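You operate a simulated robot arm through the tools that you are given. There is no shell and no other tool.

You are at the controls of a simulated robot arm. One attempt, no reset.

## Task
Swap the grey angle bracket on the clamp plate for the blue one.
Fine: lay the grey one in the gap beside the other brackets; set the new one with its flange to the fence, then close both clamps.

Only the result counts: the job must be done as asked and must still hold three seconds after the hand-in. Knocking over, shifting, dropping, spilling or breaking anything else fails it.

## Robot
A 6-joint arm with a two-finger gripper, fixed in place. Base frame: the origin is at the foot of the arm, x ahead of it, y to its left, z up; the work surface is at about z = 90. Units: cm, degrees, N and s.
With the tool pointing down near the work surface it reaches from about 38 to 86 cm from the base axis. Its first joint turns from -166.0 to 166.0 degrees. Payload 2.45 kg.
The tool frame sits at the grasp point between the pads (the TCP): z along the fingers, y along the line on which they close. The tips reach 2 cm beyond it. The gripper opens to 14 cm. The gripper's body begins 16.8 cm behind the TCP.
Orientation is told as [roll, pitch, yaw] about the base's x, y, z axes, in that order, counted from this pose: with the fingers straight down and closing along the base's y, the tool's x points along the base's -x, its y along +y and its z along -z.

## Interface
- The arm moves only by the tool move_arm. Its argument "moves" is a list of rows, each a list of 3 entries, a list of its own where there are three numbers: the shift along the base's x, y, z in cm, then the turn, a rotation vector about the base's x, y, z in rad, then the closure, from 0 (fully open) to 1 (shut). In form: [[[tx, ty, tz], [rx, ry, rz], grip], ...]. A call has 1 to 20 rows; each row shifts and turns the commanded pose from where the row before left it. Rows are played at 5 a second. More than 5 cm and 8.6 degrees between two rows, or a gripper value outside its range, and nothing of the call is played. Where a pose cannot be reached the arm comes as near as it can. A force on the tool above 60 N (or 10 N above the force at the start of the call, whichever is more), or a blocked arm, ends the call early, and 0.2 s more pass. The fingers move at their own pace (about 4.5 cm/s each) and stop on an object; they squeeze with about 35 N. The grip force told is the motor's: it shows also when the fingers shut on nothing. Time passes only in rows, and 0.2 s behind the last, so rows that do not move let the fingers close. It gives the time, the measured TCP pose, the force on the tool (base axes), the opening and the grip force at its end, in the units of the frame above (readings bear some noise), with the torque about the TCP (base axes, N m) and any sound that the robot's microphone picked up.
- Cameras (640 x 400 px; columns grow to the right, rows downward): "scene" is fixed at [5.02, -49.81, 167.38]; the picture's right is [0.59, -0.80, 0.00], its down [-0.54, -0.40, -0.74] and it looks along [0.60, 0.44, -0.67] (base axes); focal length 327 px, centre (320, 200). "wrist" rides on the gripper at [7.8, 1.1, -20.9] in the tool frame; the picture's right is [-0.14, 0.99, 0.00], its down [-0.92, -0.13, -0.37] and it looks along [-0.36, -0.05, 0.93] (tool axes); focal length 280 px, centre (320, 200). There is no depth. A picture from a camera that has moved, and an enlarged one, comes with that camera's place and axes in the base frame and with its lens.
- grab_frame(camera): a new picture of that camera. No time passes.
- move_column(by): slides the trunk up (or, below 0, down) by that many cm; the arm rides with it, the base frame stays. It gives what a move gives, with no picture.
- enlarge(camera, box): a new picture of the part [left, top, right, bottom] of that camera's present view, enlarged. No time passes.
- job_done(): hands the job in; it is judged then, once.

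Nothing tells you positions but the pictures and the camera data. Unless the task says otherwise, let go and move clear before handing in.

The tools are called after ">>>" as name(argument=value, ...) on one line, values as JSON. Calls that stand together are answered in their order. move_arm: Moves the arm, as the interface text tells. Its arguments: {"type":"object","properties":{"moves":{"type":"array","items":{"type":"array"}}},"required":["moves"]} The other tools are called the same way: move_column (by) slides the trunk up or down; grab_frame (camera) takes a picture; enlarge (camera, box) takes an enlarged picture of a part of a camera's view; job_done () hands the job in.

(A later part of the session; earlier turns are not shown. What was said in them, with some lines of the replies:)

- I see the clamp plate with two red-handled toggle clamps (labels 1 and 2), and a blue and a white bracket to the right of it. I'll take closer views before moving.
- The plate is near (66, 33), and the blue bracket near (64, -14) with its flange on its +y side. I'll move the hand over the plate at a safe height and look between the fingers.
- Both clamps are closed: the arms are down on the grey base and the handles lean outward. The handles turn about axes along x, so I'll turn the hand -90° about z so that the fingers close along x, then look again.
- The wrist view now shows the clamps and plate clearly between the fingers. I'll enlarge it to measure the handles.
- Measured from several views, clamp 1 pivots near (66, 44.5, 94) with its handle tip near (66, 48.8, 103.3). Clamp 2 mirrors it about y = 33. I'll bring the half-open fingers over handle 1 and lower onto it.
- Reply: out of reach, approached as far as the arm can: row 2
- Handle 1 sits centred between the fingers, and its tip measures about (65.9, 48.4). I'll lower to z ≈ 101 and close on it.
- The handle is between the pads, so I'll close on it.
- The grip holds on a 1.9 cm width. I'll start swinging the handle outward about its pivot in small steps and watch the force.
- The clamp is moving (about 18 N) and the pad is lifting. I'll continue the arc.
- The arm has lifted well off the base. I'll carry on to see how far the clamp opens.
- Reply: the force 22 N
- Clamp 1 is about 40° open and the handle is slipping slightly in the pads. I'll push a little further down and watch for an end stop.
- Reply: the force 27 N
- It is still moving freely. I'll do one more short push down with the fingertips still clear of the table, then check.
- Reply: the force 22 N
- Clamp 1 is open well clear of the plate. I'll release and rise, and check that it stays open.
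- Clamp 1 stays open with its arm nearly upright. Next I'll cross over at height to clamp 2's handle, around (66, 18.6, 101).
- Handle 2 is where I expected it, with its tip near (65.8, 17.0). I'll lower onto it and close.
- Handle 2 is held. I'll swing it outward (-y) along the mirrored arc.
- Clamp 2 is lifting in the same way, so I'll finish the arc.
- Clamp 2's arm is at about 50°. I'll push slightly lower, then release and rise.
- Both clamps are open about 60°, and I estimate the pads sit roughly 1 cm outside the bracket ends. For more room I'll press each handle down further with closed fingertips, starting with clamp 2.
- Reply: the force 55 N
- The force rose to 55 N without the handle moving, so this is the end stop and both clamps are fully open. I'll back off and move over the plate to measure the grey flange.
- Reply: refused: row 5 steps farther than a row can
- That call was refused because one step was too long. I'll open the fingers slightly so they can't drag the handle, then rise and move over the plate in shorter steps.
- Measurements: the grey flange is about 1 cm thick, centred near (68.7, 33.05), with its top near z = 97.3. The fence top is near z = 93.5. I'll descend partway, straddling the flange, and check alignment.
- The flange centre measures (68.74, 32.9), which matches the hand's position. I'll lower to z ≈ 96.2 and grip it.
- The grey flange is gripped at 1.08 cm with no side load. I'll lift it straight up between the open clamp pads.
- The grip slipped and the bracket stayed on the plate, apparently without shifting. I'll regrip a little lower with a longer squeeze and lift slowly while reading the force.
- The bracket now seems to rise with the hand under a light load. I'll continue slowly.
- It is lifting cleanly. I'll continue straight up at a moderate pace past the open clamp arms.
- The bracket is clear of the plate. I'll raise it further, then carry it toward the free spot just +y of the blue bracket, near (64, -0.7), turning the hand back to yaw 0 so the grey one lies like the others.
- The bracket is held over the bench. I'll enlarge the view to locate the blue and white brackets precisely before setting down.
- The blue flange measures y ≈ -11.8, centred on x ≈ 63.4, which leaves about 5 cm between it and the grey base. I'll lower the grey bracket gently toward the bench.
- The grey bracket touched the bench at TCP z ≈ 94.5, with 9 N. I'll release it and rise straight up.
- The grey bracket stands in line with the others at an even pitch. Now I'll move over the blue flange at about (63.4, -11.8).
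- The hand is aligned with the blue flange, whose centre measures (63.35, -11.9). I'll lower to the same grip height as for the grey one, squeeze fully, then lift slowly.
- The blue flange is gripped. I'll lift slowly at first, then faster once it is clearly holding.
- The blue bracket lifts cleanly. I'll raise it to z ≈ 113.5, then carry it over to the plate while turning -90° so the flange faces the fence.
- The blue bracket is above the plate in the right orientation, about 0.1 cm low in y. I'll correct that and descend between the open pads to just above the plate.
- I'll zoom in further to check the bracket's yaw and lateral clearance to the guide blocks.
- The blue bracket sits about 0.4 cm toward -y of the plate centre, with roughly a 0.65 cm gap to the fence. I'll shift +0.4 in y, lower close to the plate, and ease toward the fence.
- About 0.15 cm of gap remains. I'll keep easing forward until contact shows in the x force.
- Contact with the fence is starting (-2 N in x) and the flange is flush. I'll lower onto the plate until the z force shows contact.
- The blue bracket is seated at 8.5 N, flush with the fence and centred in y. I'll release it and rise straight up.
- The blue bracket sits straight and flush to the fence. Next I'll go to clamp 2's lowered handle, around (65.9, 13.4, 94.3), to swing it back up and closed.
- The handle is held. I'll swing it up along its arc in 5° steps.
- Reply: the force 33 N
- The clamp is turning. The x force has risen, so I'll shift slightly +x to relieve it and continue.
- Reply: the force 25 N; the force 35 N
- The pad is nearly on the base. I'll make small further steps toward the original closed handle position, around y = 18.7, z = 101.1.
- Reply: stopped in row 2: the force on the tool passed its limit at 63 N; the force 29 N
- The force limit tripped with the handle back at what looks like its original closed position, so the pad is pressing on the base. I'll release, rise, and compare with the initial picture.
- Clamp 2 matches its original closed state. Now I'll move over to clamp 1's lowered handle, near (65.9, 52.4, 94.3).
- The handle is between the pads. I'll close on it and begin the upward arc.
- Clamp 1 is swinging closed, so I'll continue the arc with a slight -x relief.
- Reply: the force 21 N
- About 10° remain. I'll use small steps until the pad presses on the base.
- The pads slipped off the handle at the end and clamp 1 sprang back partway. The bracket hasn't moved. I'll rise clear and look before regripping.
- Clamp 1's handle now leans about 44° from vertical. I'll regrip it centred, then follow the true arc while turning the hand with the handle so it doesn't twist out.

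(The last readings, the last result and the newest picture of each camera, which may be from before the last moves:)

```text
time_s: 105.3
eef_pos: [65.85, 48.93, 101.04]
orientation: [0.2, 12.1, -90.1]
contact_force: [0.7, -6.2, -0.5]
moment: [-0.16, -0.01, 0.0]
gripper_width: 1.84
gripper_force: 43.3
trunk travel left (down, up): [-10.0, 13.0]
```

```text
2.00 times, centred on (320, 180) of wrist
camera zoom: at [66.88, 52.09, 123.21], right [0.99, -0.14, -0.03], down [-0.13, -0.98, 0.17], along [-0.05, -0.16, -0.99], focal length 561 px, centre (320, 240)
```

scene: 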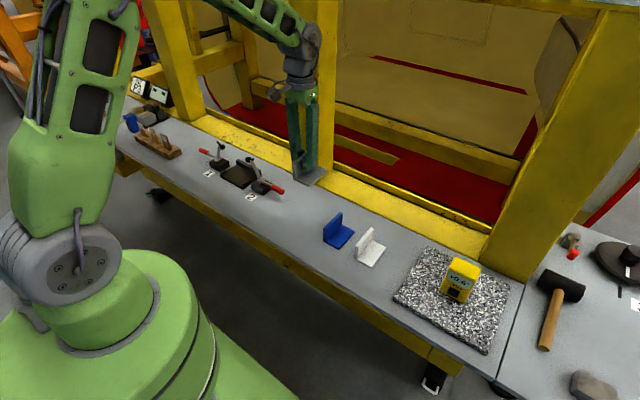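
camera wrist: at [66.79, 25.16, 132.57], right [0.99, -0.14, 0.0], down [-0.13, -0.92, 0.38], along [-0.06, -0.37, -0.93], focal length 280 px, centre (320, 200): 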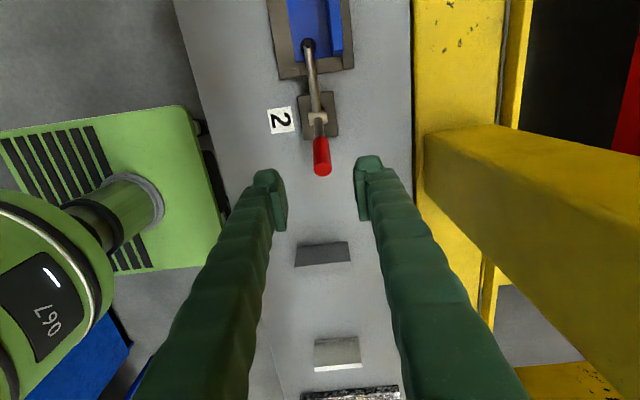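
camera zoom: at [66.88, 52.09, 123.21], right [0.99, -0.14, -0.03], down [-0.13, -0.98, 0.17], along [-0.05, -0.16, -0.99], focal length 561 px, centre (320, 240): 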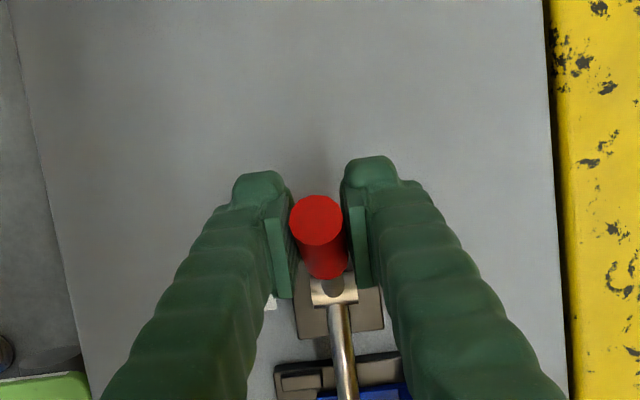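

Turning the hand along works, with very little twist. I'll continue the last degrees.

>>> move_arm(moves=[[[0, -0.5, 0.29], [0.07, 0, 0], 1], [[0, 0, 0], [0, 0, 0], 1]])

>>> move_arm(moves=[[[0, -0.3, 0.14], [0.04, 0, 0], 1], [[0, 0, 0], [0, 0, 0], 1]])

>>> enlarge(camera="scene", box=[195, 120, 285, 210])

>>> enlarge(camera="scene", box=[220, 145, 270, 185])

```text
time_s: 105.9
eef_pos: [65.9, 48.32, 101.32]
orientation: [0.2, 15.9, -90.1]
contact_force: [-0.9, -7.1, -6.1]
moment: [-0.93, 0.03, 0.0]
gripper_width: 1.84
gripper_force: 43.6
trunk travel left (down, up): [-10.0, 13.0]
```

```text
time_s: 106.5
eef_pos: [65.89, 48.29, 101.37]
orientation: [0.1, 18.3, -90.1]
contact_force: [-2.1, 6.6, -16.1]
moment: [-0.26, 0.01, 0.02]
gripper_width: 1.85
gripper_force: 43.9
trunk travel left (down, up): [-10.0, 13.0]
```

```text
4.44 times, centred on (240, 165) of scene
camera zoom: at [5.02, -49.81, 167.38], right [0.59, -0.8, 0.0], down [-0.54, -0.4, -0.74], along [0.6, 0.44, -0.67], focal length 1453 px, centre (676, 356)
```

zoom: 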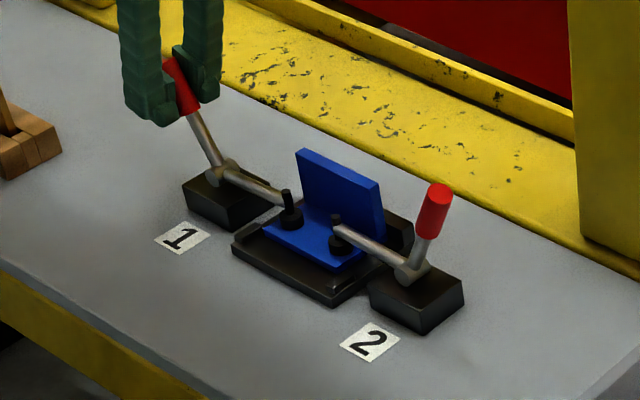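

```text
10.00 times, centred on (245, 165) of scene
camera zoom: at [5.02, -49.81, 167.38], right [0.59, -0.8, 0.0], down [-0.54, -0.4, -0.74], along [0.6, 0.44, -0.67], focal length 3269 px, centre (1070, 550)
```

zoom: 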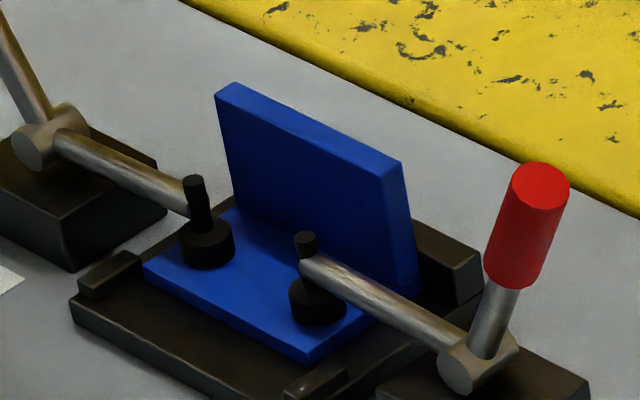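

The pad is on or just above the base. I'll press a little further so it seats firmly.

>>> move_arm(moves=[[[0, -0.25, 0.05], [0.03, 0, 0], 1], [[0, 0, 0], [0, 0, 0], 1]])

>>> move_arm(moves=[[[0, -0.25, 0.05], [0.02, 0, 0], 1], [[0, 0, 0], [0, 0, 0], 1]])

>>> enlarge(camera="scene", box=[220, 145, 270, 185])

>>> enlarge(camera="wrist", box=[220, 80, 420, 280])

```text
time_s: 107.1
eef_pos: [66.1, 48.16, 101.42]
orientation: [0.1, 20.0, -90.0]
contact_force: [-6.7, 23.8, -18.8]
moment: [-0.03, 0.04, -0.03]
gripper_width: 1.81
gripper_force: 42.8
trunk travel left (down, up): [-10.0, 13.0]
```

```text
time_s: 107.7
eef_pos: [65.91, 48.13, 101.49]
orientation: [0.2, 21.0, -90.1]
contact_force: [-9.0, 32.9, -15.0]
moment: [0.5, 0.16, -0.13]
gripper_width: 1.89
gripper_force: 44.4
trunk travel left (down, up): [-10.0, 13.0]
```

```text
10.00 times, centred on (245, 165) of scene
camera zoom: at [5.02, -49.81, 167.38], right [0.59, -0.8, 0.0], down [-0.54, -0.4, -0.74], along [0.6, 0.44, -0.67], focal length 3269 px, centre (1070, 550)
```

zoom: 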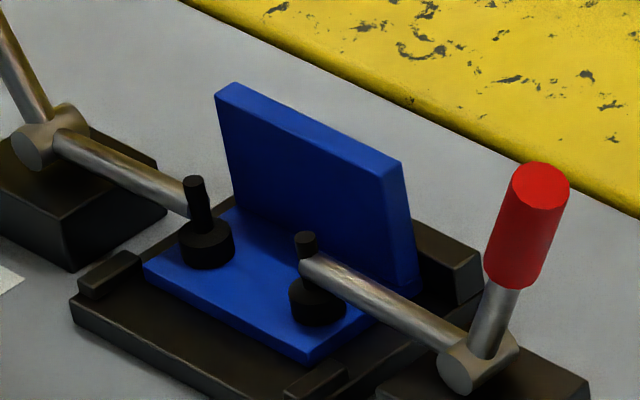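

```text
2.00 times, centred on (320, 180) of wrist
camera zoom: at [66.86, 47.83, 123.97], right [0.99, -0.13, -0.05], down [-0.13, -0.99, 0.01], along [-0.05, -0.01, -1.0], focal length 561 px, centre (320, 240)
```

zoom: 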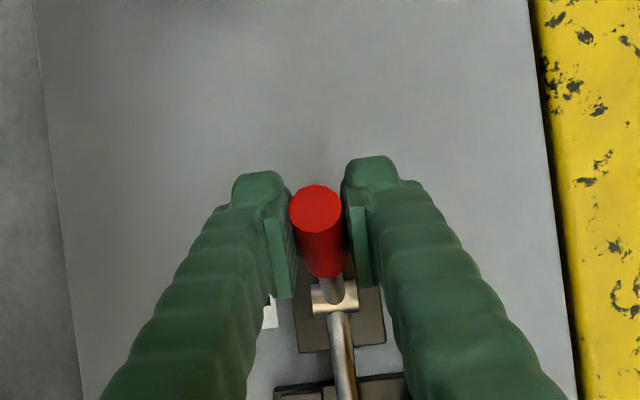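

The handle no longer moves at 33 N, so clamp 1 is at its closed stop. I'll open the fingers, back out along the tool axis, and compare with the initial picture.

>>> move_arm(moves=[[[0, 0.2, 0], [0, 0, 0], 0.9], [[0, 0, 0], [0, 0, 0], 0.6], [[0, 0, 0], [0, 0, 0], 0.6], [[0, 0, 0], [0, 0, 0], 0.6], [[0, -0.7, 2], [0, 0, 0], 0.6], [[0, -1.4, 3.7], [0, 0, 0], 0.6], [[0, -1.4, 3.7], [0, 0, 0], 0.6], [[0, -1, 2.5], [-0.1, 0, 0], 0.6], [[0, -1, 0], [-0.13, 0, 0], 0.6], [[0, -1, 0], [-0.13, 0, 0], 0.6], [[0, 0, 0], [0, 0, 0], 0.6]])

>>> enlarge(camera="scene", box=[195, 120, 285, 210])

>>> enlarge(camera="scene", box=[180, 110, 300, 210])

>>> enlarge(camera="scene", box=[220, 145, 270, 185])

>>> grab_frame(camera="wrist")

```text
time_s: 110.1
eef_pos: [65.99, 41.34, 113.47]
orientation: [0.4, 0.3, -90.0]
contact_force: [-0.2, 0.2, 0.5]
moment: [-0.02, 0.02, 0.04]
gripper_width: 5.59
gripper_force: 0.0
trunk travel left (down, up): [-10.0, 13.0]
```

```text
4.44 times, centred on (240, 165) of scene
camera zoom: at [5.02, -49.81, 167.38], right [0.59, -0.8, 0.0], down [-0.54, -0.4, -0.74], along [0.6, 0.44, -0.67], focal length 1453 px, centre (676, 356)
```

zoom: 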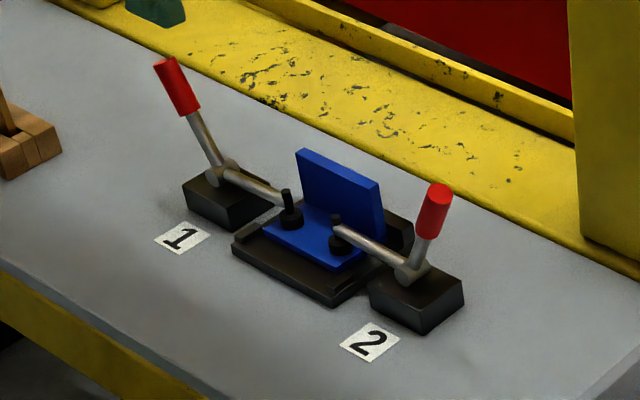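

```text
4.00 times, centred on (240, 160) of scene
camera zoom: at [5.02, -49.81, 167.38], right [0.59, -0.8, 0.0], down [-0.54, -0.4, -0.74], along [0.6, 0.44, -0.67], focal length 1307 px, centre (640, 360)
```

zoom: 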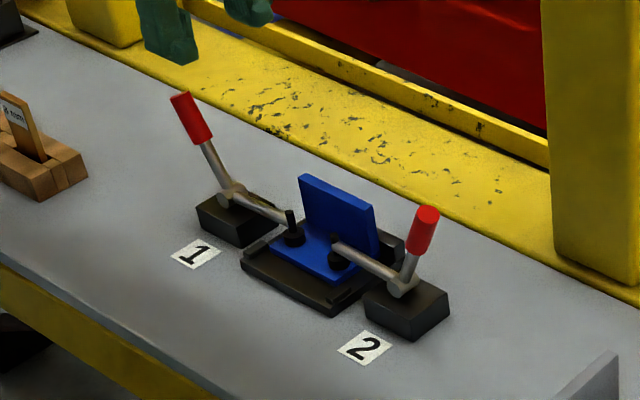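

```text
10.00 times, centred on (245, 165) of scene
camera zoom: at [5.02, -49.81, 167.38], right [0.59, -0.8, 0.0], down [-0.54, -0.4, -0.74], along [0.6, 0.44, -0.67], focal length 3269 px, centre (1070, 550)
```

zoom: 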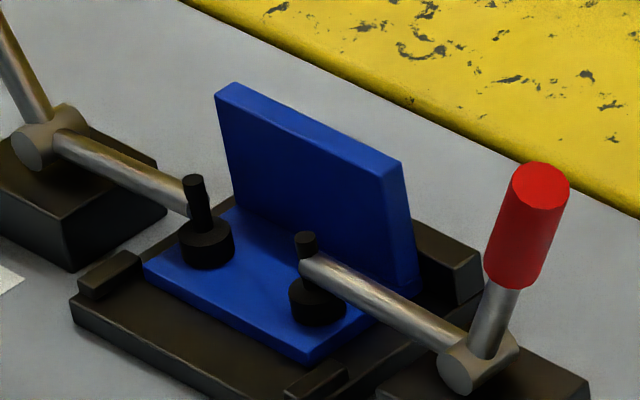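

```text
taken
camera wrist: at [66.94, 48.96, 134.54], right [0.99, -0.14, 0.0], down [-0.13, -0.92, 0.36], along [-0.05, -0.36, -0.93], focal length 280 px, centre (320, 200)
```

wrist: 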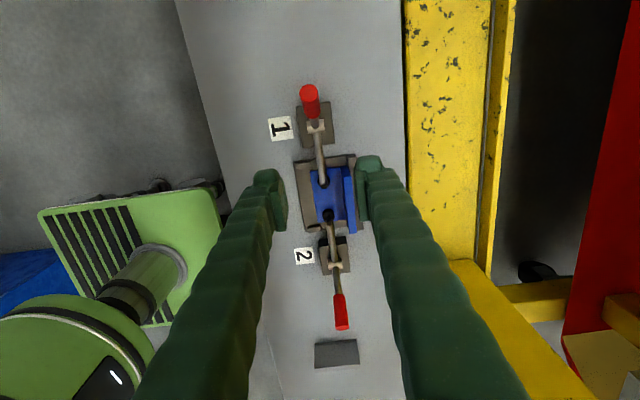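

Both handles match the initial closed picture. I'll move the hand well clear and do a final check of the plate and the bracket row.

>>> move_arm(moves=[[[-1, -3, 2], [0, 0, 0], 0.5], [[-2, -3, 2], [0, 0, 0], 0.5], [[-2, -3, 2], [0, 0, 0], 0.5], [[-2, -3, 2], [0, 0, 0], 0.5], [[-1, -2, 2], [0, 0, 0], 0.5], [[0, 0, 0], [0, 0, 0], 0.5], [[0, 0, 0], [0, 0, 0], 0.5], [[0, 0, 0], [0, 0, 0], 0.5], [[0, 0, 0], [0, 0, 0], 0.5], [[0, 0, 0], [0, 0, 0], 0.5]])

>>> grab_frame(camera="scene")

>>> enlarge(camera="scene", box=[195, 120, 285, 210])

>>> enlarge(camera="wrist", box=[260, 20, 420, 180])

>>> enlarge(camera="scene", box=[280, 170, 400, 280])

```text
time_s: 112.3
eef_pos: [57.84, 27.38, 123.63]
orientation: [0.2, 0.5, -90.0]
contact_force: [0.3, -1.0, 0.5]
moment: [0.03, -0.01, -0.04]
gripper_width: 6.99
gripper_force: 0.1
trunk travel left (down, up): [-10.0, 13.0]
```

```text
taken
```

scene: 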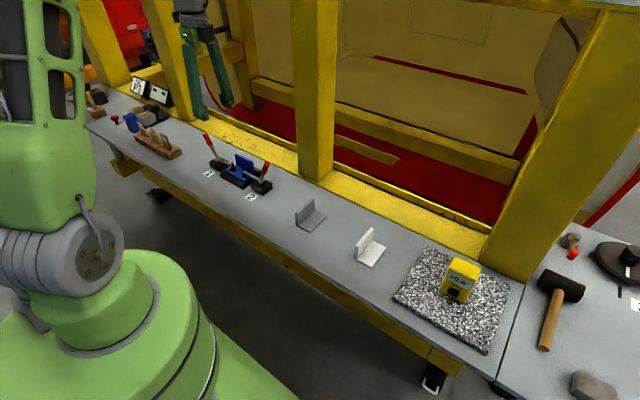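

```text
4.44 times, centred on (240, 165) of scene
camera zoom: at [5.02, -49.81, 167.38], right [0.59, -0.8, 0.0], down [-0.54, -0.4, -0.74], along [0.6, 0.44, -0.67], focal length 1453 px, centre (676, 356)
```

zoom: 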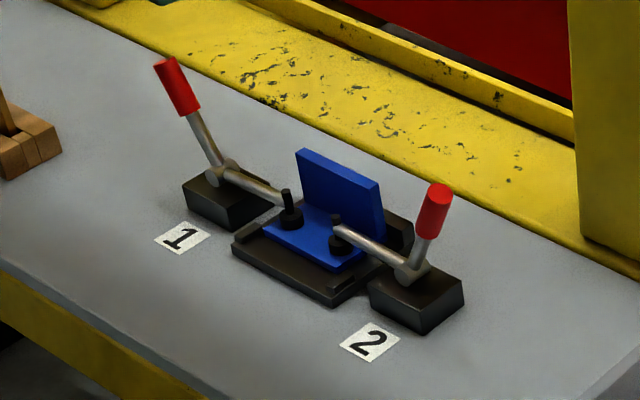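

```text
2.50 times, centred on (340, 100) of wrist
camera zoom: at [58.93, 34.89, 144.74], right [0.99, -0.14, 0.0], down [-0.13, -0.92, 0.36], along [-0.05, -0.36, -0.93], focal length 701 px, centre (270, 450)
```

zoom: 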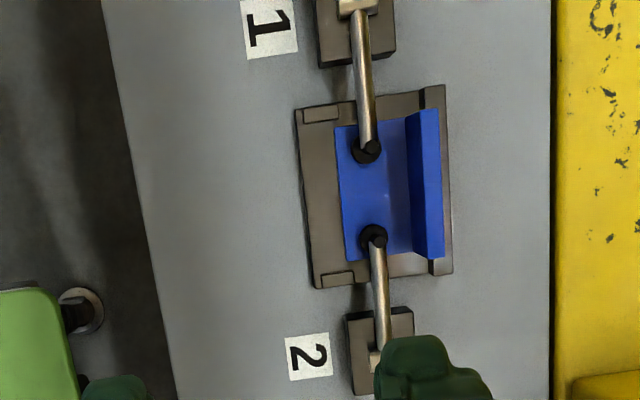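

```text
3.64 times, centred on (340, 225) of scene
camera zoom: at [5.02, -49.81, 167.38], right [0.59, -0.8, 0.0], down [-0.54, -0.4, -0.74], along [0.6, 0.44, -0.67], focal length 1189 px, centre (247, 109)
```

zoom: 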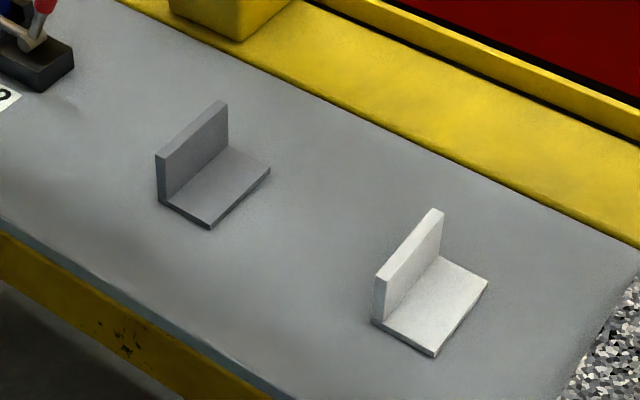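

The blue bracket sits flush to the fence with both clamps down on its base. The grey one stands upright in the free spot in the bracket row, and the hand is clear with nothing else disturbed. I'm handing in.

>>> job_done()

```text
The job is handed in.
```

The job is handed in: the blue bracket has replaced the grey one on the clamp plate. I haven't seen the verdict.

- **Blue bracket:** it sits flat on the plate with its flange touching the fence, centred between the guide blocks.
- **Clamps:** both are closed on the blue base, and the handles match where they stood in the first pictures. Clamp 1 slipped out of the fingers near the end of closing and sprang partway open. I regripped it and pressed it to its stop, and the bracket did not move.
- **Grey bracket:** it stands on the bench on the clamp side of where the blue one was, facing the same way as the white one. The first grip on it slipped while it was still on the plate; the second lift held.
- **Which gap:** the task did not say exactly which gap was meant. I chose this spot because it matches the spacing of the blue and white brackets.

Nothing else looked moved in the final pictures, and the hand is open and clear of the bench.
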